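You operate a simulated robot arm through the tools that you are given. There is no shell and no other tool. Be economical: measure what you need, move in short steps, check, and stop when the job is done.

You run a simulated two-armed robot. Do the job below in one go: nothing can be reset, and whatever is moved stays where it is left.

JOB
Take the red weight and leave it on the top of the cradle bench. Put the yellow post base on the workbench top away on the open shelf under the workbench. Put the tally counter on the workbench top away on the top of the sorting shelf. Put one of the steel stakes from the front of the pallet on the top of the large white block. Open the cupboard door, fetch the raw offcut and set it on the upper shelf in the grey cupboard, then shut the door. Take the purple hose adaptor and put it on the top of the cradle bench. Push the wall cupboard door shut. Put the blue cup in the steel sink. Stack the painted block labelled "three" from the packing bench top on top of the painted block labelled "SIX". Pick up the pink marker post with one hand, pass it to the other hand and put it on the second shelf from the bottom of the course rack. Do these in any order. Set down upright: red weight, yellow post base.

It is judged by the outcome, as a careful person would: the job done as asked, and still so three seconds after it is handed in. It fails if anything else is knocked over, pushed out of place, dropped, spilled or broken.

ROBOT AND FRAMES
Two 7-joint arms with two-finger parallel grippers on one trunk, on a base that drives. Base frame: it is fixed to the floor where the robot stands at the start and does not move with it; the origin is under the middle of the robot, x ahead of it, y to its left, z up. Readings come in mm, degrees, newtons and seconds.
The left shoulder is at the start at [20, 138, 1125], the right one opposite. Places, roughly: blue cup (8x8x6 cm) [-3100, 4600, 900]; cupboard door [-10800, 700, 500]; open shelf under the workbench (72x24 cm) [-1820, -3400, 380]; painted block [-9500, 500, 1000]; pink marker post (3x3x15 cm) [-4200, -3800, 900]; purple hose adaptor (4x4x10 cm) [-3900, 4800, 900]; raw offcut (17x5x4 cm) [-7500, 4000, 1000]; red weight (8x8x9 cm) [500, 200, 800]; second shelf of the course rack (54x24 cm) [-6360, -2120, 700]; steel sink [-1900, 4700, 700]; steel stake (3x3x36 cm) [-9100, 3100, 300]; tally counter [-2750, -3500, 1000]; top of the cradle bench (60x20 cm) [-2280, 800, 760]; top of the large white block [-7400, 4100, 1000]; top of the sorting shelf [-9400, -4000, 900]; upper shelf in the grey cupboard [-11000, 700, 500]; wall cupboard door [-3800, 4600, 1500]; yellow post base (12x5x6 cm) [-2000, -3800, 900]. Payload 1.57 kg a hand.
Tool frame (each hand has its own): the origin (TCP) lies between the finger pads and is the grasp point; the fingertips stand 30 mm ahead of it; z points along the fingers, y is the line along which they close. Largest opening 80 mm; finger width 17, thickness 12; the body of the gripper, 40 by 82 mm, starts 80 mm behind the TCP.
Orientation is told as [roll, pitch, yaw] about the base's x, y, z axes, in that order, counted from this pose: with the fingers straight down and closing along the base's y, the tool's x points along the base's -x, its y along +y and its z along -z.

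CONTROLS
- The arms move only by the tool send_rows. It takes "left_motion", "right_motion" or both (then of equal length, played together; a hand with none holds still); each is a list of rows, each a list of 7 numbers: the shift along the base's x, y, z in m, then the turn, a rotation vector about the base's x, y, z in degrees, then the gripper command, from -1 (shut) to 1 (fully open), values between in proportion. In form: [[x, y, z, ax, ay, az, hand], ...]. A call has 1 to 20 rows; each row is the pose to reach, as a shift and turn from the pose commanded when the call began. Each row takes 0.2 s and may step no farther than 50 mm and 8.6 degrees from the row before; otherwise, or with a gripper value out of range, the whole call is refused. A pose out of reach is approached as far as the arm can. The call stops where the force on the tool passes 40 N (or 10 N more than at its start, if that is more) or the arm is blocked; 0.2 s more then pass. Each finger travels about 45 mm/s and halts on what it meets, pressing with about 23 N; the grip force reading is that of the motor and also rises with nothing between the fingers. The clock runs only during rows and for 0.2 s after the last one: add rows that repeat a pose to give the fingers time. It gives the time, the measured TCP pose, the force on the tool (base axes), the opening and the grip force at its end, in the units of the frame above (readings bear some noise), with the torque about the TCP (base axes, N m) and any sound that the robot's microphone picked up.
- Cameras (640 x 400 px; columns grow to the right, rows downward): "scene" is now at [183.4, 44.8, 1049.2]; the picture's right is [0.46, -0.89, 0.00], its down [-0.15, -0.08, -0.99] and it looks along [0.88, 0.45, -0.17] (base axes); focal length 214 px, centre (320, 200). "left" rides on the left gripper at [72, 7, -122] in its tool frame; the picture's right is [-0.09, 1.00, 0.00], its down [-0.84, -0.08, -0.54] and it looks along [-0.54, -0.05, 0.84] (tool axes); focal length 238 px, centre (320, 200). "right" rides on the right gripper at [72, -7, -122] in its tool frame; the picture's right is [0.09, 1.00, 0.00], its down [-0.84, 0.08, -0.54] and it looks along [-0.54, 0.05, 0.84] (tool axes); focal length 238 px, centre (320, 200). There is no depth. A picture from a camera that has moved, and an enlarged one, comes with that camera's place and axes in the base frame and with its lens.
- get_image(camera): a new picture of that camera. No time passes.
- lift_body(by): slides the trunk up (or, below 0, down) by that many mm; the arms and the scene camera ride with it, the base frame stays. It gives what a move gives, with no picture.
- steer(legs): drives the robot by 1 to 6 legs, each [ahead, left, turn to the left] in mm, mm and degrees, along the robot's own axes; the way and the turn of a leg run together, so that a leg with both is an arc; at most 1500 mm and 180 degrees a leg. The arms and the cameras ride along, it lands a little off, and it stops where it bumps. It gives what a move gives.
- aim_head(pan, tilt): turns the head with the scene camera to pan (to the left, within 60 degrees either way) and tilt (down, from -29 to 69), counted from straight ahead of the robot. It gives what a move gives.
- close_up(camera, box): a new picture of the part [left, top, right, bottom] of that camera's present view, enlarged. No time passes.
- job_done(): hands the job in; it is judged then, once.

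Go step by step. Nothing tells you exact positions but the pictures and the camera data: compare them with the known pose of the tool, close in by small moves and look again before you grip or let go. The budget is 546 turns and 338 pictures, counting those below and the enlarged ones. Unless the task says otherwise, let go and move clear before handing in, and close with one line.

The tools are called by a JSON object that holds its "api" and its "payload". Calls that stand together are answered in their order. send_rows: Moves the arms, as the interface text tells. Its arguments: {"type":"object","properties":{"left_motion":{"type":"array","items":{"type":"array","items":{"type":"number"}}},"right_motion":{"type":"array","items":{"type":"array","items":{"type":"number"}}}},"required":[]} The other tools are called the same way: lift_body (by) slides the trunk up or down; steer (legs) drives the base; aim_head (pan, tilt) turns the head that bears the scene camera; get_image (camera) takes a picture; close_up (camera, box) takes an enlarged picture of a part of a camera's view; job_done () hands the job in.

At the start:

```text
time_s: 0.0
left_position: [235.4, 318.2, 959.3]
left_ee_rot: [0.9, 7.1, -1.0]
left_ft_force: [-0.1, 0.1, 0.3]
left_wrist_torque: [-0.02, 0.04, 0.01]
left_width: 80.3
left_grip_force: 0.1
right_position: [339.9, -30.2, 1023.8]
right_ee_rot: [-0.1, 5.5, -0.2]
right_ft_force: [-0.2, -0.2, -0.4]
right_wrist_torque: [0.01, -0.02, -0.03]
right_width: 79.9
right_grip_force: 0.1
trunk travel left (down, up): [-500.0, 740.0]
robot x, y, heading: [2.2, 1.0, -0.1]
head pan, tilt: [27.3, 9.7]
```

scene: 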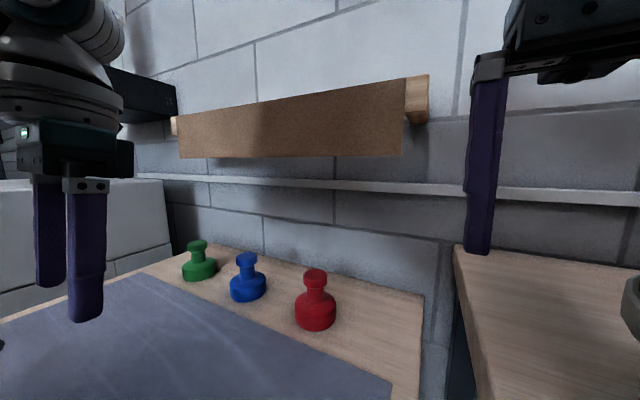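
right: 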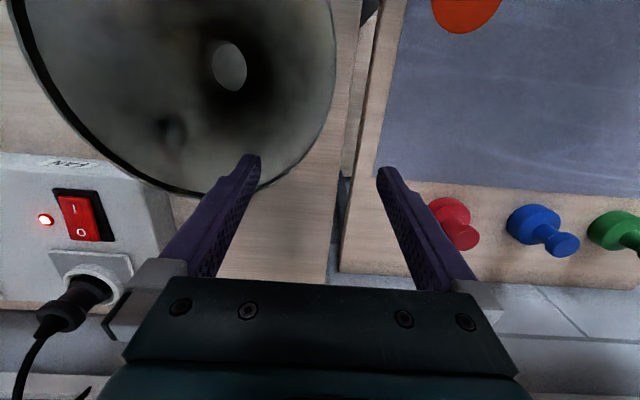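
left: 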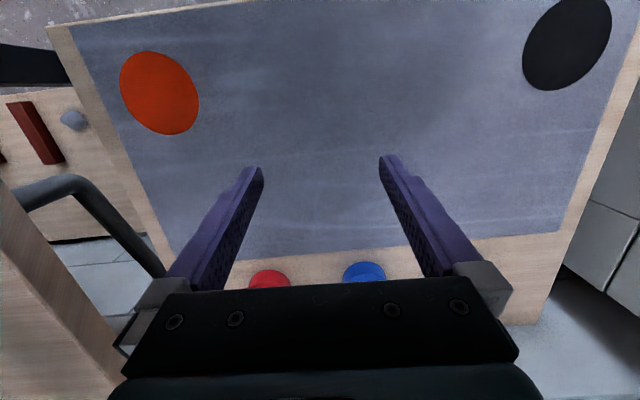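

The red weight stands on a board ahead-left at roughly [474, 202, 800], with a wooden rail on the wall above it. I look closer before moving.

{"api": "aim_head", "payload": {"pan": 20, "tilt": 35}}

{"api": "get_image", "payload": {"camera": "scene"}}

```text
time_s: 0.9
left_position: [235.1, 318.4, 958.3]
left_ee_rot: [0.8, 7.4, -0.9]
left_ft_force: [-0.9, 0.6, -0.3]
left_wrist_torque: [0.0, 0.01, -0.02]
left_width: 79.9
left_grip_force: 0.1
right_position: [338.7, -30.7, 1022.3]
right_ee_rot: [-0.1, 5.6, -0.3]
right_ft_force: [0.6, -0.2, 0.5]
right_wrist_torque: [0.0, 0.01, -0.02]
right_width: 80.0
right_grip_force: 0.1
trunk travel left (down, up): [-500.0, 740.0]
robot x, y, heading: [-3.3, -0.8, 0.1]
head pan, tilt: [20.0, 35.0]
```

```text
334 pictures are left
camera scene: at [183.6, 32.4, 1008.7], right [0.34, -0.94, 0.0], down [-0.54, -0.2, -0.82], along [0.77, 0.28, -0.57], focal length 214 px, centre (320, 200)
```

scene: 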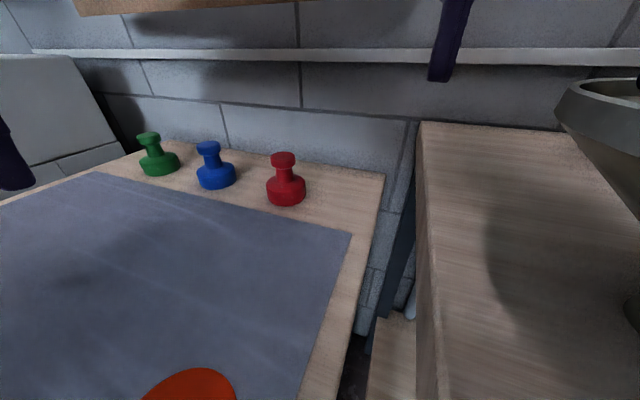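

Two views put the knob's top near [480, 203, 856] and the board's surface near z 765; the wall rail reaches to x ≈ 530 above z 1065, so I bring the left hand in leaning back.

{"api": "send_rows", "payload": {"left_motion": [[0.034, -0.019, 0, 0, -5, 0, 1], [0.068, -0.038, 0, 0, -10, 0, 1], [0.102, -0.057, 0, 0, -15, 0, 1], [0.136, -0.076, 0, 0, -20, 0, 1], [0.17, -0.095, 0, 0, -25, 0, 1], [0.205, -0.115, 0, 0, -30, 0, 1], [0.205, -0.115, 0, 0, -30, 0, 1]]}}

{"api": "get_image", "payload": {"camera": "left"}}

{"api": "get_image", "payload": {"camera": "scene"}}

```text
time_s: 2.5
left_position: [440.1, 199.2, 957.1]
left_ee_rot: [1.4, -22.9, -1.0]
left_ft_force: [-0.9, -0.6, -1.0]
left_wrist_torque: [-0.01, 0.0, 0.02]
left_width: 80.1
left_grip_force: 0.0
right_position: [338.7, -30.9, 1022.4]
right_ee_rot: [-0.1, 5.7, -0.2]
right_ft_force: [-0.3, -0.4, 0.5]
right_wrist_torque: [-0.02, -0.03, 0.01]
right_width: 80.1
right_grip_force: 0.0
trunk travel left (down, up): [-500.0, 740.0]
robot x, y, heading: [-4.5, 1.3, 0.0]
head pan, tilt: [20.0, 35.0]
```

```text
333 pictures are left
camera left: at [326.1, 205.8, 1042.9], right [0.09, 0.99, 0.06], down [0.56, -0.1, 0.82], along [0.82, -0.04, -0.56], focal length 238 px, centre (320, 200)
```

left: 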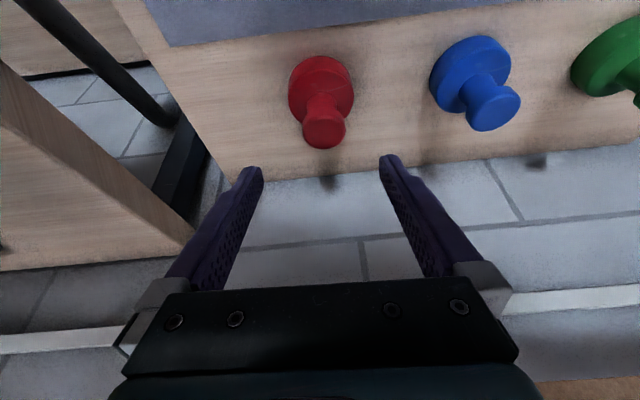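

```text
332 pictures are left
camera scene: at [183.6, 32.4, 1008.6], right [0.34, -0.94, 0.0], down [-0.54, -0.2, -0.82], along [0.77, 0.28, -0.57], focal length 214 px, centre (320, 200)
```

scene: 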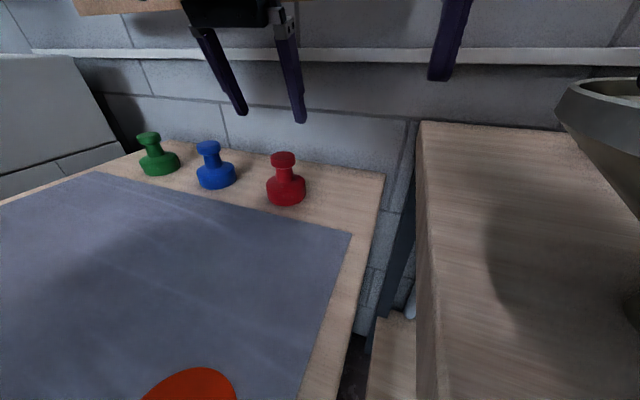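

The wrist view agrees: knob at about [480, 206, 850]. I go down along the tool axis and close.

{"api": "send_rows", "payload": {"left_motion": [[0.01, 0.007, -0.03, 0, 0, 0, 1], [0.024, 0.007, -0.07, 0, 0, 0, 1], [0.038, 0.007, -0.11, 0, 0, 0, 1], [0.038, 0.007, -0.11, 0, 0, 0, 1]]}}

{"api": "get_image", "payload": {"camera": "left"}}

{"api": "get_image", "payload": {"camera": "scene"}}

```text
time_s: 3.5
left_position: [477.7, 209.4, 847.6]
left_ee_rot: [1.4, -22.8, -1.0]
left_ft_force: [-0.3, -0.2, 0.3]
left_wrist_torque: [0.0, 0.02, 0.02]
left_width: 80.1
left_grip_force: 0.1
right_position: [340.0, -30.5, 1024.5]
right_ee_rot: [-0.2, 5.5, -0.3]
right_ft_force: [0.3, 0.3, -0.3]
right_wrist_torque: [-0.03, 0.03, -0.03]
right_width: 80.0
right_grip_force: 0.0
trunk travel left (down, up): [-500.0, 740.0]
robot x, y, heading: [1.5, 2.7, 0.0]
head pan, tilt: [20.0, 35.0]
```

```text
331 pictures are left
camera left: at [364.5, 215.9, 931.7], right [0.09, 0.99, 0.06], down [0.56, -0.1, 0.82], along [0.82, -0.04, -0.57], focal length 238 px, centre (320, 200)
```

left: 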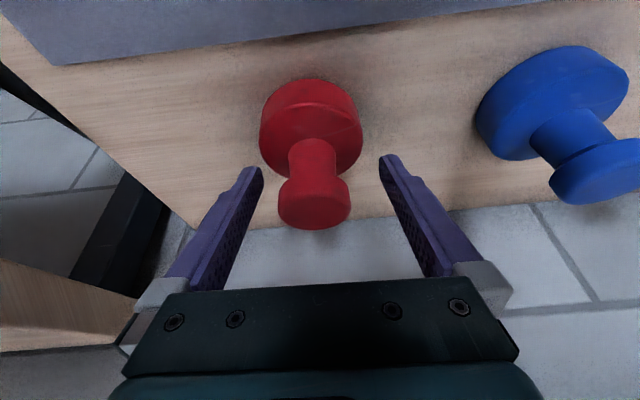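

```text
330 pictures are left
camera scene: at [183.6, 32.4, 1008.6], right [0.34, -0.94, 0.0], down [-0.54, -0.2, -0.82], along [0.77, 0.28, -0.57], focal length 214 px, centre (320, 200)
```

scene: 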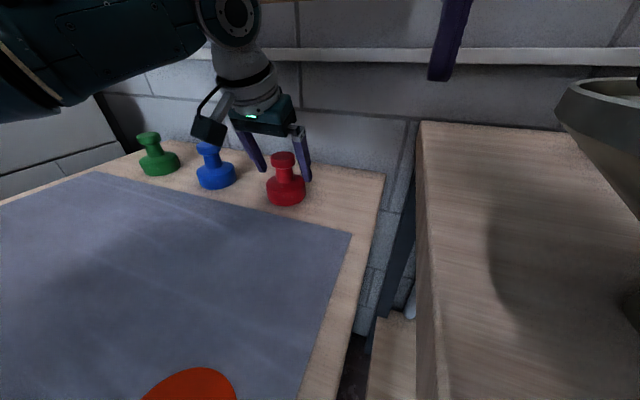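

The knob lies between the pads. I close and lift a little.

{"api": "send_rows", "payload": {"left_motion": [[0.002, -0.003, -0.005, 0, 0, 0, 1], [0.002, -0.003, -0.005, 0, 0, 0, -1], [0.002, -0.003, -0.005, 0, 0, 0, -1], [0.002, -0.003, -0.005, 0, 0, 0, -1], [0.002, -0.003, -0.005, 0, 0, 0, -1], [-0.004, -0.003, 0.015, 0, 0, 0, -1], [-0.025, -0.003, 0.055, 0, 0, 0, -1], [-0.045, -0.003, 0.1, 0, 0, 0, -1]]}}

{"api": "get_image", "payload": {"camera": "scene"}}

```text
time_s: 5.3
left_position: [432.5, 207.0, 949.7]
left_ee_rot: [1.6, -22.7, -1.0]
left_ft_force: [0.3, -0.2, -8.2]
left_wrist_torque: [-0.05, -0.01, 0.01]
left_width: 41.3
left_grip_force: 22.6
right_position: [340.1, -32.0, 1022.8]
right_ee_rot: [0.0, 5.6, -0.2]
right_ft_force: [-0.2, -0.5, 0.2]
right_wrist_torque: [-0.04, 0.02, 0.0]
right_width: 80.3
right_grip_force: 0.1
trunk travel left (down, up): [-500.0, 740.0]
robot x, y, heading: [-2.4, 2.6, -0.2]
head pan, tilt: [20.0, 35.0]
```

```text
329 pictures are left
camera scene: at [183.2, 32.2, 1008.4], right [0.34, -0.94, 0.0], down [-0.54, -0.2, -0.82], along [0.77, 0.28, -0.57], focal length 214 px, centre (320, 200)
```

scene: 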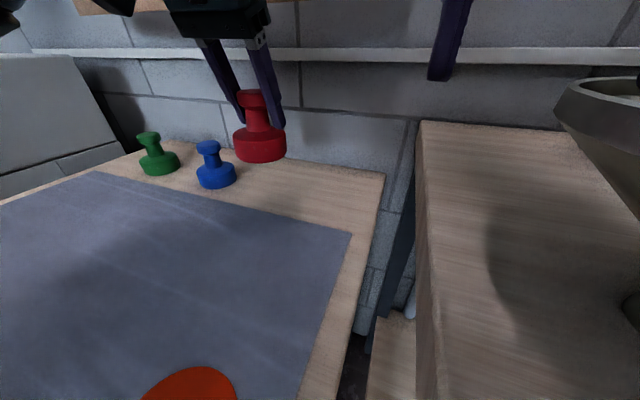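

Weight is in hand (8 N). I draw the hand in a bit and look to both sides before driving.

{"api": "send_rows", "payload": {"left_motion": [[-0.03, 0.0, 0.03, 0, 0, 0, -1], [-0.07, 0, 0.05, 0, 0, 0, -1], [-0.11, 0, 0.05, 0, 0, 0, -1], [-0.15, 0, 0.05, 0, 0, 0, -1]], "right_motion": [[-0.03, -0.03, 0.0, 0, 0, 0, 1], [-0.06, -0.06, 0, 0, 0, 0, 1], [-0.09, -0.09, 0, 0, 0, 0, 1], [-0.1, -0.12, 0, 0, 0, 0, 1]]}}

{"api": "aim_head", "payload": {"pan": 60, "tilt": 20}}

{"api": "get_image", "payload": {"camera": "scene"}}

{"api": "aim_head", "payload": {"pan": -60, "tilt": 20}}

{"api": "get_image", "payload": {"camera": "scene"}}

```text
time_s: 5.9
left_position: [378.2, 208.5, 988.0]
left_ee_rot: [1.5, -21.7, -0.8]
left_ft_force: [-0.3, -0.7, -7.5]
left_wrist_torque: [0.01, -0.04, 0.03]
left_width: 41.7
left_grip_force: 22.8
right_position: [294.9, -68.3, 1017.8]
right_ee_rot: [1.2, 5.4, -1.0]
right_ft_force: [7.1, 12.5, -2.0]
right_wrist_torque: [0.21, -0.46, -0.47]
right_width: 80.0
right_grip_force: 0.0
trunk travel left (down, up): [-500.0, 740.0]
robot x, y, heading: [1.5, 2.8, 0.3]
head pan, tilt: [20.0, 35.0]
stopped in row 2 (right hand): the force on the tool passed its limit at 99 N (the readings are from after the stop); the commanded pose is now the measured one
```

```text
time_s: 6.9
left_position: [380.0, 209.6, 987.8]
left_ee_rot: [1.7, -21.9, -1.0]
left_ft_force: [0.2, 0.3, -8.4]
left_wrist_torque: [-0.02, -0.02, -0.03]
left_width: 41.7
left_grip_force: 22.7
right_position: [294.2, -69.7, 1018.5]
right_ee_rot: [0.9, 5.5, -0.7]
right_ft_force: [8.4, 12.3, -4.0]
right_wrist_torque: [0.18, -0.33, -0.49]
right_width: 79.9
right_grip_force: 0.1
trunk travel left (down, up): [-500.0, 740.0]
robot x, y, heading: [-3.9, -1.3, 0.0]
head pan, tilt: [60.0, 20.0]
```

```text
328 pictures are left
camera scene: at [148.1, 84.7, 1032.6], right [0.87, -0.5, 0.0], down [-0.17, -0.29, -0.94], along [0.47, 0.81, -0.34], focal length 214 px, centre (320, 200)
```

scene: 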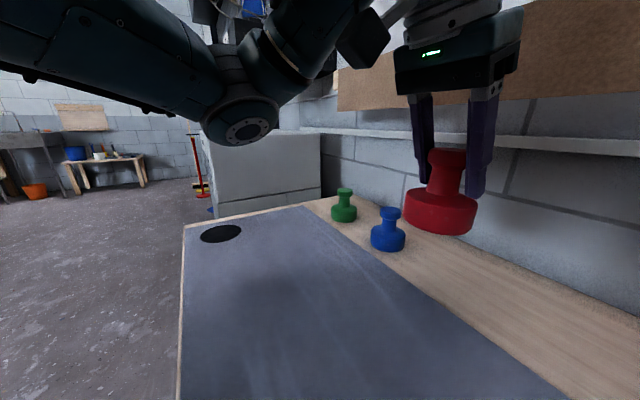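

```text
time_s: 8.9
left_position: [379.1, 210.7, 988.3]
left_ee_rot: [1.7, -21.8, -1.0]
left_ft_force: [-0.3, 0.1, -6.6]
left_wrist_torque: [-0.01, -0.01, -0.01]
left_width: 41.6
left_grip_force: 22.7
right_position: [294.5, -68.2, 1018.7]
right_ee_rot: [1.0, 5.4, -0.8]
right_ft_force: [8.9, 12.8, -5.5]
right_wrist_torque: [0.08, -0.33, -0.54]
right_width: 80.2
right_grip_force: 0.1
trunk travel left (down, up): [-500.0, 740.0]
robot x, y, heading: [-1.2, -3.8, 0.1]
head pan, tilt: [-60.0, 20.0]
```

```text
327 pictures are left
camera scene: at [148.2, -76.5, 1032.4], right [-0.87, -0.5, 0.0], down [-0.17, 0.3, -0.94], along [0.47, -0.81, -0.34], focal length 214 px, centre (320, 200)
```

scene: 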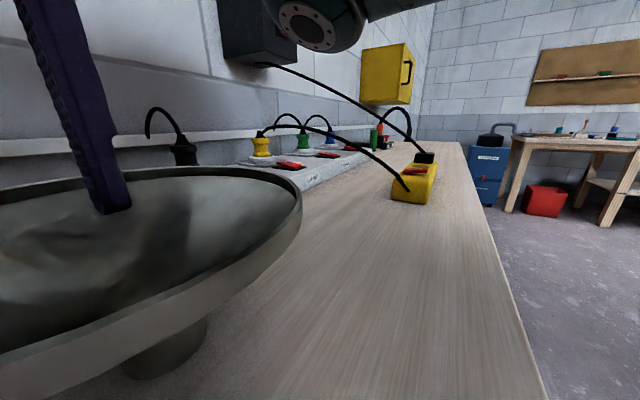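

The right finger touched the rim of the big metal bowl. I ease it back the way it came, then straight up.

{"api": "send_rows", "payload": {"right_motion": [[0.01, 0.012, 0.0, 0, 0, 0, 1], [0.01, 0.012, 0.04, 0, 0, 0, 1], [0.01, 0.012, 0.08, 0, 0, 0, 1], [0.01, 0.012, 0.12, 0, 0, 0, 1], [0.01, 0.012, 0.15, 0, 0, 0, 1]]}}

{"api": "get_image", "payload": {"camera": "scene"}}

```text
time_s: 9.7
left_position: [377.6, 209.2, 986.3]
left_ee_rot: [1.6, -21.7, -0.9]
left_ft_force: [0.8, -0.1, -6.8]
left_wrist_torque: [0.02, -0.03, -0.01]
left_width: 41.6
left_grip_force: 23.0
right_position: [289.1, -62.7, 1025.3]
right_ee_rot: [0.5, 19.3, -1.3]
right_ft_force: [0.0, 0.1, -0.4]
right_wrist_torque: [0.02, 0.0, 0.0]
right_width: 80.1
right_grip_force: 0.1
trunk travel left (down, up): [-500.0, 740.0]
robot x, y, heading: [0.3, 0.7, -0.1]
head pan, tilt: [-60.0, 20.0]
stopped in row 3 (right hand): the arm was blocked; the commanded pose is now the measured one
```

```text
326 pictures are left
camera scene: at [146.9, -78.7, 1032.4], right [-0.87, -0.5, 0.0], down [-0.17, 0.3, -0.94], along [0.47, -0.81, -0.34], focal length 214 px, centre (320, 200)
```

scene: 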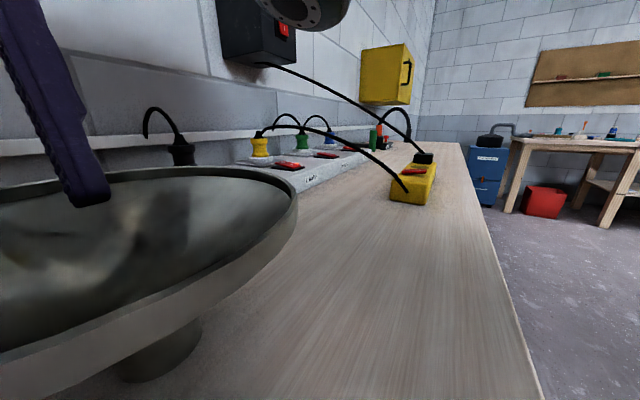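

The arm cannot fold up there; I lift the trunk instead, which takes both hands clear.

{"api": "lift_body", "payload": {"by": 200}}

{"api": "get_image", "payload": {"camera": "scene"}}

```text
time_s: 11.9
left_position: [378.5, 208.5, 1187.1]
left_ee_rot: [1.6, -21.6, -1.1]
left_ft_force: [0.3, 0.1, -7.7]
left_wrist_torque: [0.02, -0.03, -0.01]
left_width: 41.7
left_grip_force: 22.8
right_position: [288.5, -61.9, 1225.7]
right_ee_rot: [0.6, 19.3, -1.3]
right_ft_force: [0.6, -0.1, 0.1]
right_wrist_torque: [0.03, -0.01, -0.01]
right_width: 80.0
right_grip_force: 0.0
trunk travel left (down, up): [-700.0, 540.0]
robot x, y, heading: [4.4, 0.1, 0.1]
head pan, tilt: [-60.0, 20.0]
```

```text
325 pictures are left
camera scene: at [147.0, -78.6, 1232.3], right [-0.87, -0.5, 0.0], down [-0.17, 0.3, -0.94], along [0.47, -0.81, -0.34], focal length 214 px, centre (320, 200)
```

scene: 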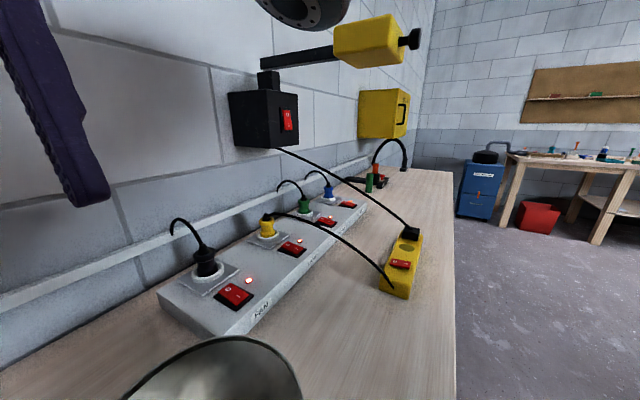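

The bowl stands as before. I back off from the benches and turn round to see the room.

{"api": "steer", "payload": {"legs": [[-350, 0, 0], [0, 0, 90], [0, 0, 60]]}}

{"api": "aim_head", "payload": {"pan": 0, "tilt": 15}}

{"api": "get_image", "payload": {"camera": "scene"}}

```text
time_s: 20.9
left_position: [-788.8, -27.7, 1186.6]
left_ee_rot: [1.7, -21.8, 153.5]
left_ft_force: [-0.2, -0.9, -7.4]
left_wrist_torque: [0.01, 0.01, -0.02]
left_width: 41.7
left_grip_force: 23.1
right_position: [-594.0, 179.8, 1226.0]
right_ee_rot: [0.7, 19.2, 153.2]
right_ft_force: [-0.4, 0.4, 0.5]
right_wrist_torque: [0.0, 0.0, -0.01]
right_width: 79.8
right_grip_force: 0.0
trunk travel left (down, up): [-700.0, 540.0]
robot x, y, heading: [-354.6, 0.4, 154.3]
head pan, tilt: [-60.0, 20.0]
```

```text
time_s: 22.1
left_position: [-787.8, -27.3, 1186.1]
left_ee_rot: [1.6, -21.7, 153.5]
left_ft_force: [0.2, -0.8, -7.2]
left_wrist_torque: [0.01, 0.0, 0.0]
left_width: 41.8
left_grip_force: 22.8
right_position: [-592.7, 180.3, 1225.2]
right_ee_rot: [0.6, 19.2, 153.2]
right_ft_force: [0.6, -0.5, 0.0]
right_wrist_torque: [-0.02, 0.0, 0.0]
right_width: 80.1
right_grip_force: 0.1
trunk travel left (down, up): [-700.0, 540.0]
robot x, y, heading: [-359.1, 3.7, 154.6]
head pan, tilt: [0.0, 15.0]
```

```text
324 pictures are left
camera scene: at [-530.8, 84.4, 1240.5], right [0.43, 0.9, 0.0], down [0.23, -0.11, -0.97], along [-0.87, 0.41, -0.26], focal length 214 px, centre (320, 200)
```

scene: 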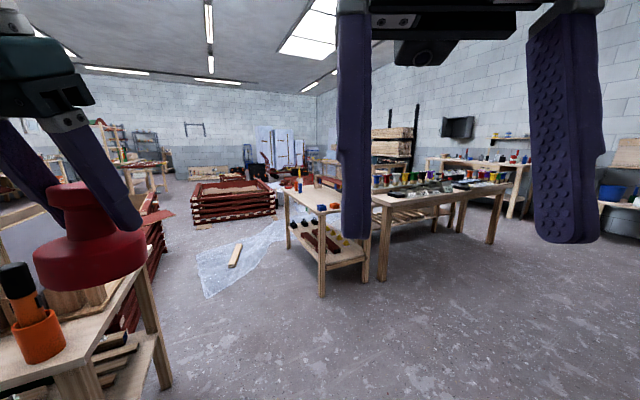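

{"api": "close_up", "payload": {"camera": "scene", "box": [180, 130, 440, 300]}}

```text
2.35 times, centred on (310, 215) of scene
camera zoom: at [-530.8, 84.4, 1240.5], right [0.43, 0.9, 0.0], down [0.23, -0.11, -0.97], along [-0.87, 0.41, -0.26], focal length 505 px, centre (344, 165)
```

zoom: 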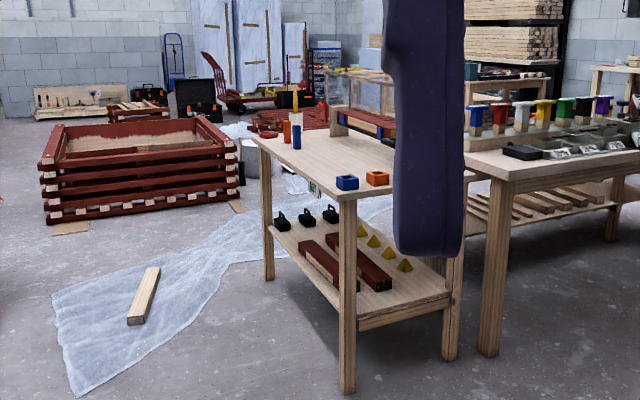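

The cradle bench is the small bench with blue/orange boxes: free strip about y 700–900, top z 760. I swing the right hand out of the camera's view, then drive to the bench's near side.

{"api": "send_rows", "payload": {"right_motion": [[0.02, 0.04, 0, 0, 0, 0, 1], [0.04, 0.08, 0, 0, 0, 0, 1], [0.06, 0.12, 0, 0, 0, 0, 1], [0.08, 0.16, 0, 0, 0, 0, 1]]}}

{"api": "steer", "payload": {"legs": [[1030, 27, 0], [571, 371, 0], [0, 0, -64.5]]}}

{"api": "aim_head", "payload": {"pan": 10, "tilt": 40}}

{"api": "get_image", "payload": {"camera": "scene"}}

```text
time_s: 23.4
left_position: [-788.5, -27.1, 1185.4]
left_ee_rot: [1.6, -21.5, 153.5]
left_ft_force: [0.0, -0.2, -7.7]
left_wrist_torque: [0.01, -0.02, 0.0]
left_width: 41.7
left_grip_force: 22.6
right_position: [-500.3, 331.2, 1193.7]
right_ee_rot: [-0.3, 26.2, 153.8]
right_ft_force: [0.2, 0.1, 0.6]
right_wrist_torque: [-0.02, 0.03, -0.01]
right_width: 79.8
right_grip_force: 0.0
trunk travel left (down, up): [-700.0, 540.0]
robot x, y, heading: [-360.5, -2.2, 154.7]
head pan, tilt: [0.0, 15.0]
stopped in row 4 (right hand): the arm was blocked; the commanded pose is now the measured one
```

```text
time_s: 34.8
left_position: [-2183.4, 689.8, 1187.1]
left_ee_rot: [1.6, -21.7, 89.0]
left_ft_force: [-0.2, 0.0, -7.4]
left_wrist_torque: [-0.01, 0.0, -0.02]
left_width: 41.5
left_grip_force: 22.9
right_position: [-1737.5, 583.1, 1194.6]
right_ee_rot: [-0.3, 26.1, 89.4]
right_ft_force: [0.4, -0.8, 0.6]
right_wrist_torque: [-0.04, -0.01, 0.0]
right_width: 80.2
right_grip_force: 0.0
trunk travel left (down, up): [-700.0, 540.0]
robot x, y, heading: [-1980.6, 313.1, 90.0]
head pan, tilt: [0.0, 15.0]
```

```text
time_s: 35.7
left_position: [-2183.0, 688.9, 1186.9]
left_ee_rot: [1.6, -21.7, 89.0]
left_ft_force: [0.2, -1.0, -7.6]
left_wrist_torque: [0.01, -0.02, 0.02]
left_width: 41.5
left_grip_force: 23.1
right_position: [-1736.1, 582.8, 1193.5]
right_ee_rot: [-0.4, 26.2, 89.3]
right_ft_force: [0.3, 0.0, 0.1]
right_wrist_torque: [0.02, -0.04, -0.04]
right_width: 80.0
right_grip_force: 0.1
trunk travel left (down, up): [-700.0, 540.0]
robot x, y, heading: [-1973.0, 314.5, 90.2]
head pan, tilt: [10.0, 40.0]
```

```text
322 pictures are left
camera scene: at [-1988.0, 498.0, 1201.0], right [0.98, 0.18, 0.0], down [0.11, -0.63, -0.77], along [-0.13, 0.75, -0.64], focal length 214 px, centre (320, 200)
```

scene: 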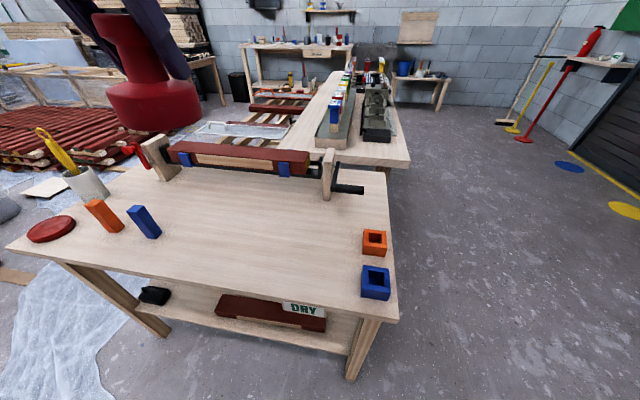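

The free middle of the top is just ahead of the left hand. I lower the trunk, then extend and lower the weight toward [-2183, 785].

{"api": "lift_body", "payload": {"by": -200}}

{"api": "send_rows", "payload": {"left_motion": [[0, 0.03, -0.02, 0, 0, 0, -1], [0, 0.065, -0.05, 0, 0, 0, -1], [0, 0.095, -0.08, 0, 0, 0, -1], [0, 0.095, -0.11, 0, 0, 0, -1], [0, 0.095, -0.125, 0, 0, 0, -1]]}}

{"api": "get_image", "payload": {"camera": "left"}}

{"api": "get_image", "payload": {"camera": "scene"}}

```text
time_s: 37.9
left_position: [-2182.4, 691.0, 987.2]
left_ee_rot: [1.6, -21.7, 89.1]
left_ft_force: [0.0, -0.2, -7.3]
left_wrist_torque: [0.06, -0.03, 0.0]
left_width: 41.5
left_grip_force: 23.1
right_position: [-1737.4, 583.4, 993.0]
right_ee_rot: [-0.4, 26.1, 89.4]
right_ft_force: [-0.2, -1.1, -0.4]
right_wrist_torque: [0.0, -0.02, 0.0]
right_width: 80.0
right_grip_force: 0.1
trunk travel left (down, up): [-500.0, 740.0]
robot x, y, heading: [-1973.3, 315.2, 90.1]
head pan, tilt: [10.0, 40.0]
```

```text
time_s: 39.1
left_position: [-2183.1, 785.6, 861.0]
left_ee_rot: [1.6, -21.7, 89.1]
left_ft_force: [0.5, 0.3, -6.7]
left_wrist_torque: [0.03, 0.02, 0.02]
left_width: 41.7
left_grip_force: 22.5
right_position: [-1735.3, 583.2, 993.3]
right_ee_rot: [-0.5, 26.1, 89.4]
right_ft_force: [0.1, 0.1, 0.3]
right_wrist_torque: [-0.01, 0.0, 0.04]
right_width: 79.9
right_grip_force: 0.1
trunk travel left (down, up): [-500.0, 740.0]
robot x, y, heading: [-1972.2, 308.5, 89.9]
head pan, tilt: [10.0, 40.0]
```

```text
321 pictures are left
camera left: at [-2188.1, 673.9, 949.4], right [-0.99, 0.09, 0.06], down [0.1, 0.58, 0.81], along [0.04, 0.81, -0.58], focal length 238 px, centre (320, 200)
```

left: 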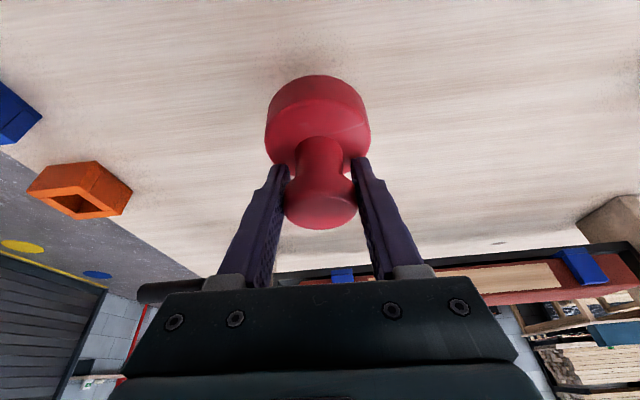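

```text
320 pictures are left
camera scene: at [-1987.9, 497.7, 1000.9], right [0.98, 0.18, 0.0], down [0.11, -0.63, -0.77], along [-0.13, 0.75, -0.64], focal length 214 px, centre (320, 200)
```

scene: 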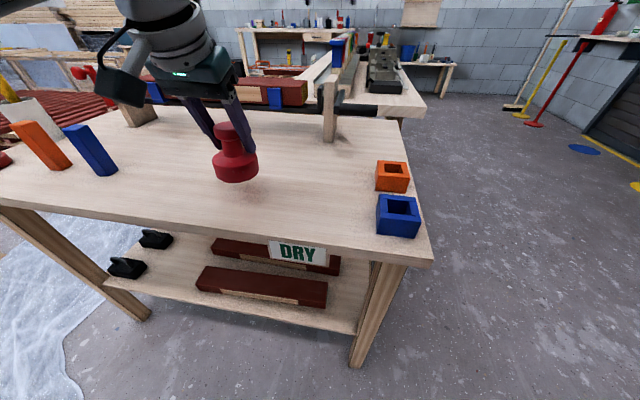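

Contact is close; I lower in small steps.

{"api": "send_rows", "payload": {"left_motion": [[0, 0, -0.005, 0, 0, 0, -1], [0, 0, -0.01, 0, 0, 0, -1], [0, 0, -0.014, 0, 0, 0, -1], [0, 0, -0.017, 0, 0, 0, -1]]}}

{"api": "close_up", "payload": {"camera": "scene", "box": [150, 80, 310, 220]}}

```text
time_s: 40.1
left_position: [-2182.2, 783.7, 845.5]
left_ee_rot: [1.6, -21.7, 88.9]
left_ft_force: [-0.5, 0.4, -7.0]
left_wrist_torque: [-0.01, 0.0, -0.01]
left_width: 41.5
left_grip_force: 23.1
right_position: [-1736.5, 583.1, 993.6]
right_ee_rot: [-0.4, 26.2, 89.5]
right_ft_force: [0.0, 0.2, 0.0]
right_wrist_torque: [0.01, -0.02, -0.02]
right_width: 80.1
right_grip_force: 0.1
trunk travel left (down, up): [-500.0, 740.0]
robot x, y, heading: [-1978.2, 311.8, 89.9]
head pan, tilt: [10.0, 40.0]
```

```text
2.86 times, centred on (230, 150) of scene
camera zoom: at [-1988.0, 497.7, 1000.9], right [0.98, 0.18, 0.0], down [0.11, -0.63, -0.77], along [-0.13, 0.75, -0.64], focal length 613 px, centre (577, 343)
```

zoom: 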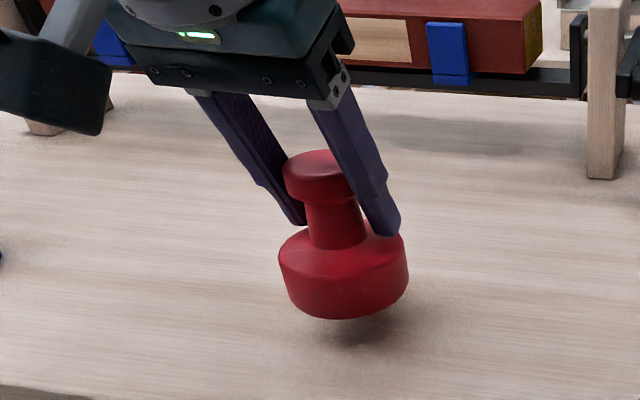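

{"api": "send_rows", "payload": {"left_motion": [[0, 0, -0.003, 0, 0, 0, -1], [0, 0, -0.006, 0, 0, 0, -1], [0, 0, -0.009, 0, 0, 0, -1], [0, 0, -0.012, 0, 0, 0, -1]]}}

{"api": "close_up", "payload": {"camera": "scene", "box": [150, 80, 310, 220]}}

```text
time_s: 41.1
left_position: [-2183.6, 783.8, 833.1]
left_ee_rot: [1.6, -21.7, 89.1]
left_ft_force: [0.5, -0.4, -7.3]
left_wrist_torque: [0.01, 0.01, -0.01]
left_width: 41.8
left_grip_force: 22.7
right_position: [-1738.0, 582.9, 993.1]
right_ee_rot: [-0.4, 26.1, 89.3]
right_ft_force: [-0.2, -0.4, 0.5]
right_wrist_torque: [0.05, 0.01, 0.02]
right_width: 79.9
right_grip_force: 0.1
trunk travel left (down, up): [-500.0, 740.0]
robot x, y, heading: [-1975.1, 310.7, 89.9]
head pan, tilt: [10.0, 40.0]
```

```text
2.86 times, centred on (230, 150) of scene
camera zoom: at [-1988.0, 497.7, 1000.9], right [0.98, 0.18, 0.0], down [0.11, -0.63, -0.77], along [-0.13, 0.75, -0.64], focal length 613 px, centre (577, 343)
```

zoom: 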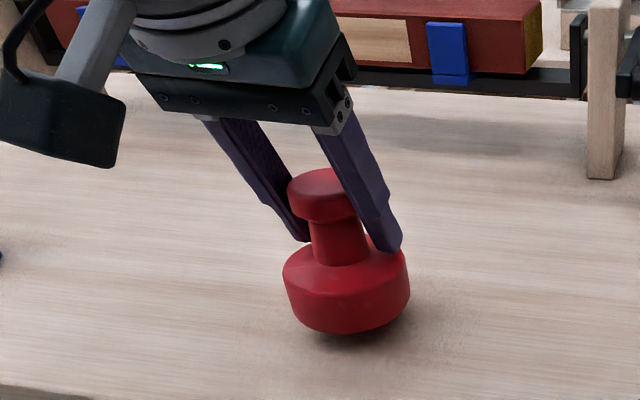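

{"api": "send_rows", "payload": {"left_motion": [[0, 0, -0.002, 0, 0, 0, -1], [0, 0, -0.004, 0, 0, 0, -1], [0, 0, -0.006, 0, 0, 0, -1], [0, 0, -0.008, 0, 0, 0, -1], [0, 0, -0.01, 0, 0, 0, -1]]}}

{"api": "close_up", "payload": {"camera": "scene", "box": [150, 80, 310, 220]}}

```text
time_s: 42.3
left_position: [-2183.0, 785.1, 823.4]
left_ee_rot: [1.6, -21.7, 89.2]
left_ft_force: [0.4, -0.4, -8.3]
left_wrist_torque: [0.02, -0.02, -0.02]
left_width: 41.7
left_grip_force: 23.2
right_position: [-1736.4, 582.7, 993.5]
right_ee_rot: [-0.4, 26.1, 89.3]
right_ft_force: [0.4, -0.3, 0.5]
right_wrist_torque: [0.0, -0.02, -0.01]
right_width: 79.7
right_grip_force: 0.1
trunk travel left (down, up): [-500.0, 740.0]
robot x, y, heading: [-1974.6, 312.6, 90.3]
head pan, tilt: [10.0, 40.0]
```

```text
2.86 times, centred on (230, 150) of scene
camera zoom: at [-1988.0, 497.7, 1000.9], right [0.98, 0.18, 0.0], down [0.11, -0.63, -0.77], along [-0.13, 0.75, -0.64], focal length 613 px, centre (577, 343)
```

zoom: 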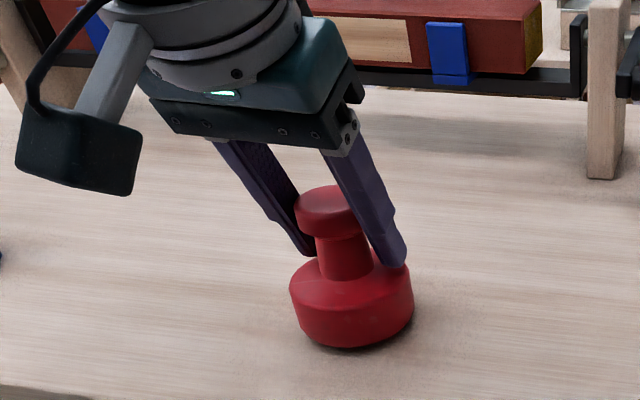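

{"api": "send_rows", "payload": {"left_motion": [[0, 0, -0.002, 0, 0, 0, -1], [0, 0, -0.004, 0, 0, 0, -1], [0, 0, -0.005, 0, 0, 0, -1]]}}

```text
time_s: 43.1
left_position: [-2183.4, 784.6, 816.4]
left_ee_rot: [1.5, -21.7, 89.1]
left_ft_force: [0.3, -0.2, -8.0]
left_wrist_torque: [-0.02, -0.01, 0.01]
left_width: 41.4
left_grip_force: 22.5
right_position: [-1737.0, 583.9, 993.6]
right_ee_rot: [-0.3, 26.2, 89.4]
right_ft_force: [0.1, -0.4, -0.4]
right_wrist_torque: [-0.01, 0.02, 0.04]
right_width: 80.0
right_grip_force: 0.1
trunk travel left (down, up): [-500.0, 740.0]
robot x, y, heading: [-1970.5, 312.4, 90.3]
head pan, tilt: [10.0, 40.0]
```

{"api": "send_rows", "payload": {"left_motion": [[0, 0, -0.002, 0, 0, 0, -1], [0, 0, -0.004, 0, 0, 0, -1], [0, 0, -0.006, 0, 0, 0, -1]]}}

{"api": "close_up", "payload": {"camera": "scene", "box": [150, 80, 310, 220]}}

```text
time_s: 43.9
left_position: [-2184.4, 787.2, 815.3]
left_ee_rot: [1.5, -22.1, 89.0]
left_ft_force: [1.4, -16.5, 34.0]
left_wrist_torque: [-0.05, -0.88, -0.29]
left_width: 41.8
left_grip_force: 23.3
right_position: [-1738.4, 583.4, 994.8]
right_ee_rot: [-0.2, 26.1, 89.4]
right_ft_force: [0.6, 0.3, -0.3]
right_wrist_torque: [0.0, 0.0, 0.03]
right_width: 79.9
right_grip_force: 0.1
trunk travel left (down, up): [-500.0, 740.0]
robot x, y, heading: [-1972.7, 312.7, 90.0]
head pan, tilt: [10.0, 40.0]
```

```text
2.86 times, centred on (230, 150) of scene
camera zoom: at [-1989.1, 497.9, 1001.7], right [0.98, 0.18, 0.0], down [0.11, -0.63, -0.77], along [-0.14, 0.75, -0.64], focal length 613 px, centre (577, 343)
```

zoom: 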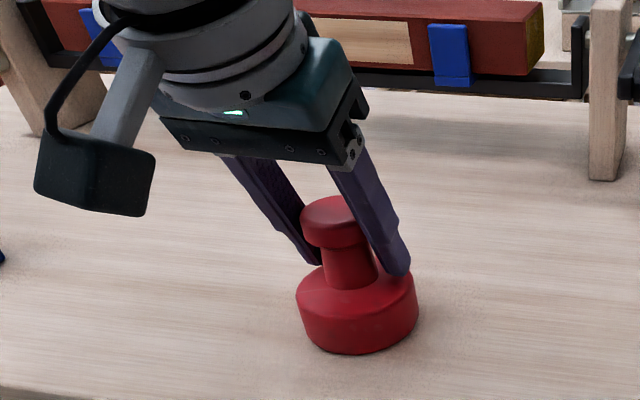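

Contact. I ease off, open, and withdraw along the tool axis.

{"api": "send_rows", "payload": {"left_motion": [[0, -0.001, 0.003, 0, 0, 0, -1], [0, -0.001, 0.003, 0, 0, 0, 0.5], [0, -0.001, 0.003, 0, 0, 0, 1], [0, -0.001, 0.003, 0, 0, 0, 1], [0, -0.001, 0.003, 0, 0, 0, 1], [0, -0.013, 0.033, 0, 0, 0, 1], [0, -0.03, 0.075, 0, 0, 0, 1], [0, -0.048, 0.12, 0, 0, 0, 1], [0, -0.09, 0.14, 0, 0, 0, 1]]}}

{"api": "get_image", "payload": {"camera": "scene"}}

```text
time_s: 45.9
left_position: [-2182.7, 697.8, 950.6]
left_ee_rot: [1.7, -21.6, 89.1]
left_ft_force: [-0.7, -0.7, 0.4]
left_wrist_torque: [0.06, 0.02, 0.0]
left_width: 79.9
left_grip_force: 0.1
right_position: [-1737.1, 582.8, 994.5]
right_ee_rot: [-0.2, 26.1, 89.3]
right_ft_force: [0.9, -0.5, -0.2]
right_wrist_torque: [0.01, 0.0, 0.01]
right_width: 80.1
right_grip_force: 0.0
trunk travel left (down, up): [-500.0, 740.0]
robot x, y, heading: [-1967.7, 314.0, 90.1]
head pan, tilt: [10.0, 40.0]
```

```text
315 pictures are left
camera scene: at [-1988.7, 498.0, 1000.9], right [0.98, 0.18, 0.0], down [0.11, -0.63, -0.77], along [-0.14, 0.75, -0.64], focal length 214 px, centre (320, 200)
```

scene: 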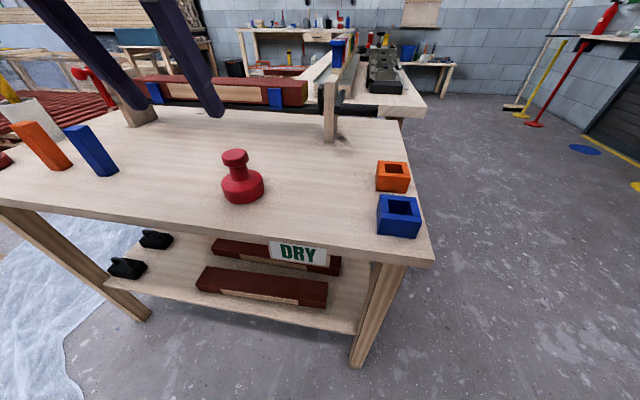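

The red weight stands upright. Next the far (+y) wall: hose adaptor, cup, sink, wall cupboard. I raise the trunk a little and look there.

{"api": "lift_body", "payload": {"by": 250}}

{"api": "aim_head", "payload": {"pan": 10, "tilt": 12}}

{"api": "get_image", "payload": {"camera": "scene"}}

{"api": "close_up", "payload": {"camera": "scene", "box": [180, 130, 440, 290]}}

```text
time_s: 48.4
left_position: [-2181.7, 698.9, 1200.7]
left_ee_rot: [1.6, -21.7, 88.9]
left_ft_force: [1.4, -0.1, 0.2]
left_wrist_torque: [0.01, 0.01, 0.01]
left_width: 80.2
left_grip_force: 0.2
right_position: [-1736.8, 582.9, 1244.0]
right_ee_rot: [-0.3, 26.1, 89.4]
right_ft_force: [0.3, 0.7, -0.2]
right_wrist_torque: [0.0, 0.0, -0.01]
right_width: 80.0
right_grip_force: 0.1
trunk travel left (down, up): [-750.0, 490.0]
robot x, y, heading: [-1972.6, 311.5, 90.1]
head pan, tilt: [10.0, 40.0]
```

```text
time_s: 49.4
left_position: [-2182.3, 697.6, 1201.0]
left_ee_rot: [1.7, -21.7, 89.0]
left_ft_force: [0.0, 0.4, 0.3]
left_wrist_torque: [0.0, -0.01, 0.03]
left_width: 80.0
left_grip_force: 0.0
right_position: [-1737.7, 584.5, 1242.9]
right_ee_rot: [-0.3, 26.1, 89.5]
right_ft_force: [-0.3, -0.1, -0.8]
right_wrist_torque: [-0.01, 0.02, -0.01]
right_width: 79.7
right_grip_force: 0.0
trunk travel left (down, up): [-750.0, 490.0]
robot x, y, heading: [-1970.6, 311.7, 90.4]
head pan, tilt: [10.0, 12.0]
```

```text
314 pictures are left
camera scene: at [-1989.7, 506.4, 1295.4], right [0.98, 0.18, 0.0], down [0.04, -0.21, -0.98], along [-0.17, 0.96, -0.21], focal length 214 px, centre (320, 200)
```

scene: 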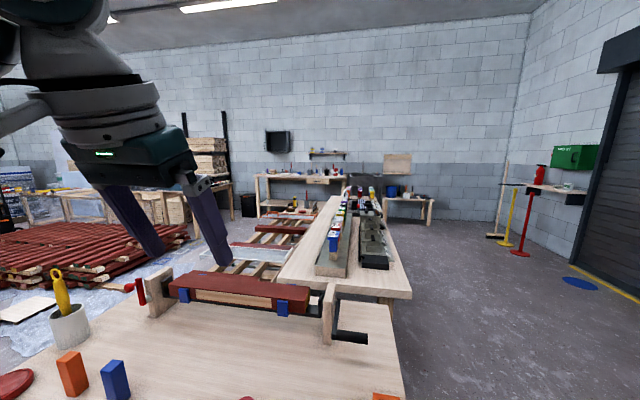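

```text
2.46 times, centred on (310, 210) of scene
camera zoom: at [-1989.7, 506.4, 1295.4], right [0.98, 0.18, 0.0], down [0.04, -0.21, -0.98], along [-0.17, 0.96, -0.21], focal length 528 px, centre (345, 175)
```

zoom: 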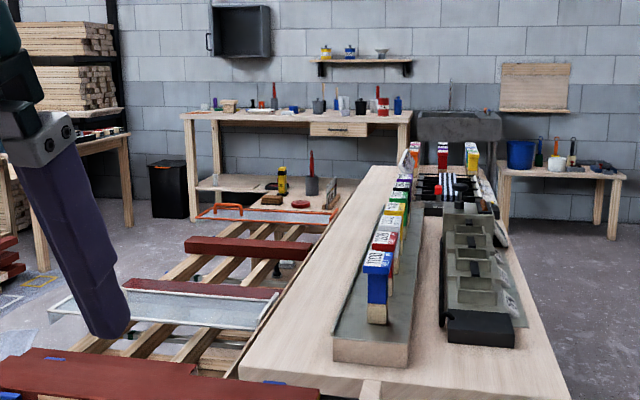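

The washing-side wall bench with the drawer carries the cup and adaptor; the sink is right of it, the dark wall cupboard above left. I drive round the right-hand side of the middle bench toward it.

{"api": "steer", "payload": {"legs": [[0, -870, 0], [1500, 0, 0], [1500, 0, 0]]}}

{"api": "aim_head", "payload": {"pan": 50, "tilt": 25}}

{"api": "get_image", "payload": {"camera": "scene"}}

```text
time_s: 68.0
left_position: [-1492.9, 3703.9, 1200.8]
left_ee_rot: [1.7, -21.8, 92.7]
left_ft_force: [0.5, -0.4, 0.3]
left_wrist_torque: [0.01, 0.02, -0.04]
left_width: 79.9
left_grip_force: 0.0
right_position: [-1041.9, 3618.5, 1243.2]
right_ee_rot: [-0.3, 26.1, 93.0]
right_ft_force: [0.5, 0.6, -0.4]
right_wrist_torque: [-0.03, -0.01, -0.02]
right_width: 79.9
right_grip_force: 0.1
trunk travel left (down, up): [-750.0, 490.0]
robot x, y, heading: [-1261.4, 3334.2, 93.7]
head pan, tilt: [10.0, 12.0]
```

```text
time_s: 69.1
left_position: [-1492.5, 3705.2, 1200.6]
left_ee_rot: [1.6, -21.6, 92.8]
left_ft_force: [-0.4, 0.1, -1.1]
left_wrist_torque: [0.0, 0.02, -0.02]
left_width: 79.9
left_grip_force: 0.0
right_position: [-1041.3, 3618.9, 1243.5]
right_ee_rot: [-0.2, 26.1, 93.1]
right_ft_force: [0.4, -0.2, 0.5]
right_wrist_torque: [0.0, 0.0, 0.0]
right_width: 80.0
right_grip_force: 0.0
trunk travel left (down, up): [-750.0, 490.0]
robot x, y, heading: [-1259.1, 3333.3, 93.6]
head pan, tilt: [50.0, 25.0]
```

```text
312 pictures are left
camera scene: at [-1341.0, 3488.9, 1274.4], right [0.59, 0.81, 0.0], down [0.34, -0.25, -0.91], along [-0.73, 0.54, -0.42], focal length 214 px, centre (320, 200)
```

scene: 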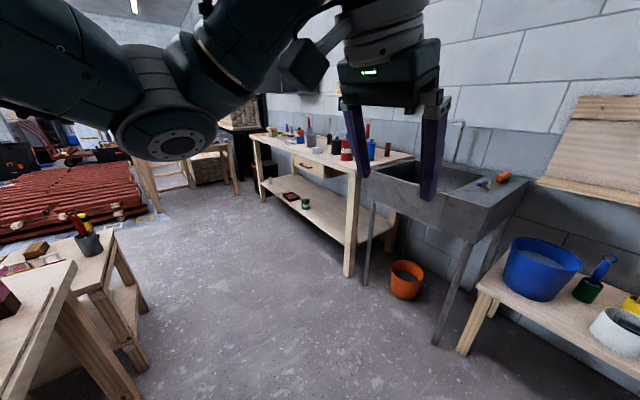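

The lane in front of the wall bench is free. I go forward to y ≈ 3900 and strafe left to face the bench.

{"api": "steer", "payload": {"legs": [[0, 0, -3.6], [570, 0, 0], [0, 1500, 0], [0, 250, 0]]}}

{"api": "aim_head", "payload": {"pan": 0, "tilt": 25}}

{"api": "get_image", "payload": {"camera": "scene"}}

```text
time_s: 81.3
left_position: [-3222.8, 4311.0, 1200.3]
left_ee_rot: [1.5, -21.7, 87.7]
left_ft_force: [-0.1, 0.5, 0.0]
left_wrist_torque: [-0.01, 0.0, -0.03]
left_width: 80.2
left_grip_force: 0.0
right_position: [-2780.9, 4187.5, 1244.3]
right_ee_rot: [-0.3, 26.0, 88.1]
right_ft_force: [0.2, -0.5, 0.2]
right_wrist_torque: [-0.01, -0.06, 0.02]
right_width: 80.3
right_grip_force: 0.1
trunk travel left (down, up): [-750.0, 490.0]
robot x, y, heading: [-3023.0, 3920.3, 88.7]
head pan, tilt: [50.0, 25.0]
```

```text
time_s: 82.4
left_position: [-3223.3, 4311.5, 1200.9]
left_ee_rot: [1.6, -21.7, 87.8]
left_ft_force: [-0.3, 0.2, -1.1]
left_wrist_torque: [0.01, -0.01, -0.06]
left_width: 79.7
left_grip_force: 0.1
right_position: [-2780.8, 4186.4, 1244.1]
right_ee_rot: [-0.3, 26.1, 88.1]
right_ft_force: [0.1, 0.5, -0.3]
right_wrist_torque: [0.0, 0.02, -0.02]
right_width: 79.9
right_grip_force: 0.0
trunk travel left (down, up): [-750.0, 490.0]
robot x, y, heading: [-3024.5, 3923.6, 88.9]
head pan, tilt: [0.0, 25.0]
```

```text
311 pictures are left
camera scene: at [-3019.1, 4115.2, 1274.4], right [1.0, -0.02, 0.0], down [-0.01, -0.42, -0.91], along [0.02, 0.91, -0.42], focal length 214 px, centre (320, 200)
```

scene: 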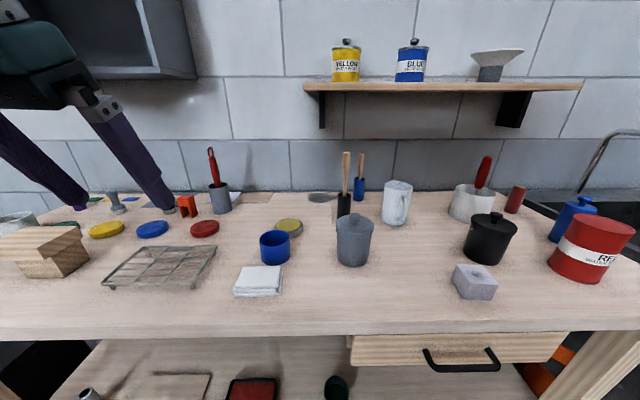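

The blue cup is at roughly [-3135, 4605], rim near z 935; it is 8 cm wide, so I will grip its wall with one finger inside. I move closer and lower the trunk.

{"api": "steer", "payload": {"legs": [[165, 0, 1.1]]}}

{"api": "lift_body", "payload": {"by": -130}}

{"api": "aim_head", "payload": {"pan": 0, "tilt": 40}}

{"api": "get_image", "payload": {"camera": "scene"}}

{"api": "get_image", "payload": {"camera": "left"}}

```text
time_s: 83.9
left_position: [-3230.5, 4473.5, 1200.9]
left_ee_rot: [1.5, -21.7, 89.0]
left_ft_force: [1.0, 0.4, 0.3]
left_wrist_torque: [-0.02, 0.01, -0.03]
left_width: 80.0
left_grip_force: 0.0
right_position: [-2785.5, 4357.7, 1244.2]
right_ee_rot: [-0.3, 26.1, 89.4]
right_ft_force: [-0.1, -0.2, 0.0]
right_wrist_torque: [0.01, 0.02, 0.02]
right_width: 80.2
right_grip_force: 0.0
trunk travel left (down, up): [-750.0, 490.0]
robot x, y, heading: [-3022.6, 4084.8, 90.0]
head pan, tilt: [0.0, 25.0]
```

```text
time_s: 85.5
left_position: [-3230.3, 4472.7, 1069.8]
left_ee_rot: [1.5, -21.8, 89.1]
left_ft_force: [0.4, 0.0, 0.8]
left_wrist_torque: [-0.03, 0.02, 0.03]
left_width: 80.1
left_grip_force: 0.1
right_position: [-2786.6, 4357.1, 1113.6]
right_ee_rot: [-0.3, 26.0, 89.4]
right_ft_force: [-0.1, 0.1, 0.7]
right_wrist_torque: [0.02, -0.01, 0.0]
right_width: 79.9
right_grip_force: 0.1
trunk travel left (down, up): [-620.0, 620.0]
robot x, y, heading: [-3023.6, 4085.7, 90.2]
head pan, tilt: [0.0, 25.0]
```

```text
time_s: 86.2
left_position: [-3230.9, 4473.3, 1071.3]
left_ee_rot: [1.6, -21.7, 89.1]
left_ft_force: [-0.1, 0.3, 0.0]
left_wrist_torque: [0.01, -0.02, 0.03]
left_width: 79.9
left_grip_force: 0.1
right_position: [-2784.8, 4358.4, 1114.8]
right_ee_rot: [-0.2, 26.1, 89.4]
right_ft_force: [-0.3, -0.7, 0.2]
right_wrist_torque: [0.01, 0.02, 0.0]
right_width: 79.9
right_grip_force: 0.2
trunk travel left (down, up): [-620.0, 620.0]
robot x, y, heading: [-3022.3, 4082.7, 90.5]
head pan, tilt: [0.0, 40.0]
```

```text
310 pictures are left
camera scene: at [-3021.9, 4274.1, 1121.1], right [1.0, 0.0, 0.0], down [0.0, -0.64, -0.77], along [0.0, 0.77, -0.64], focal length 214 px, centre (320, 200)
```

scene: 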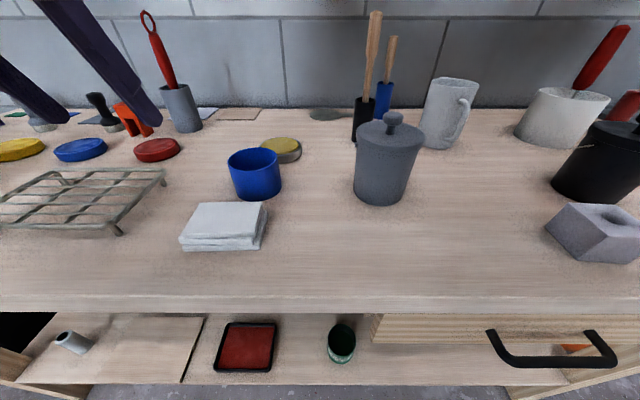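

```text
309 pictures are left
camera left: at [-3236.1, 4361.6, 1158.3], right [-0.99, 0.09, 0.06], down [0.1, 0.58, 0.81], along [0.04, 0.81, -0.58], focal length 238 px, centre (320, 200)
```

left: 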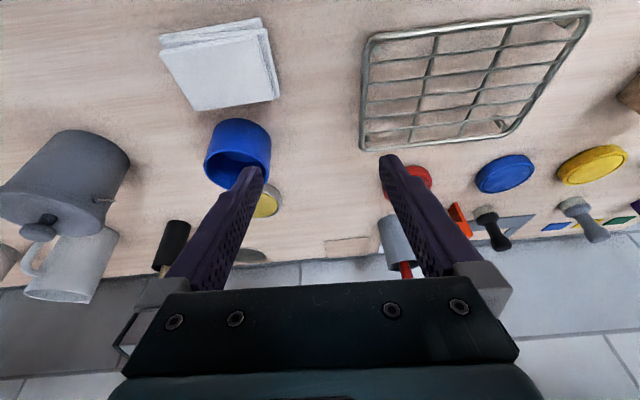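

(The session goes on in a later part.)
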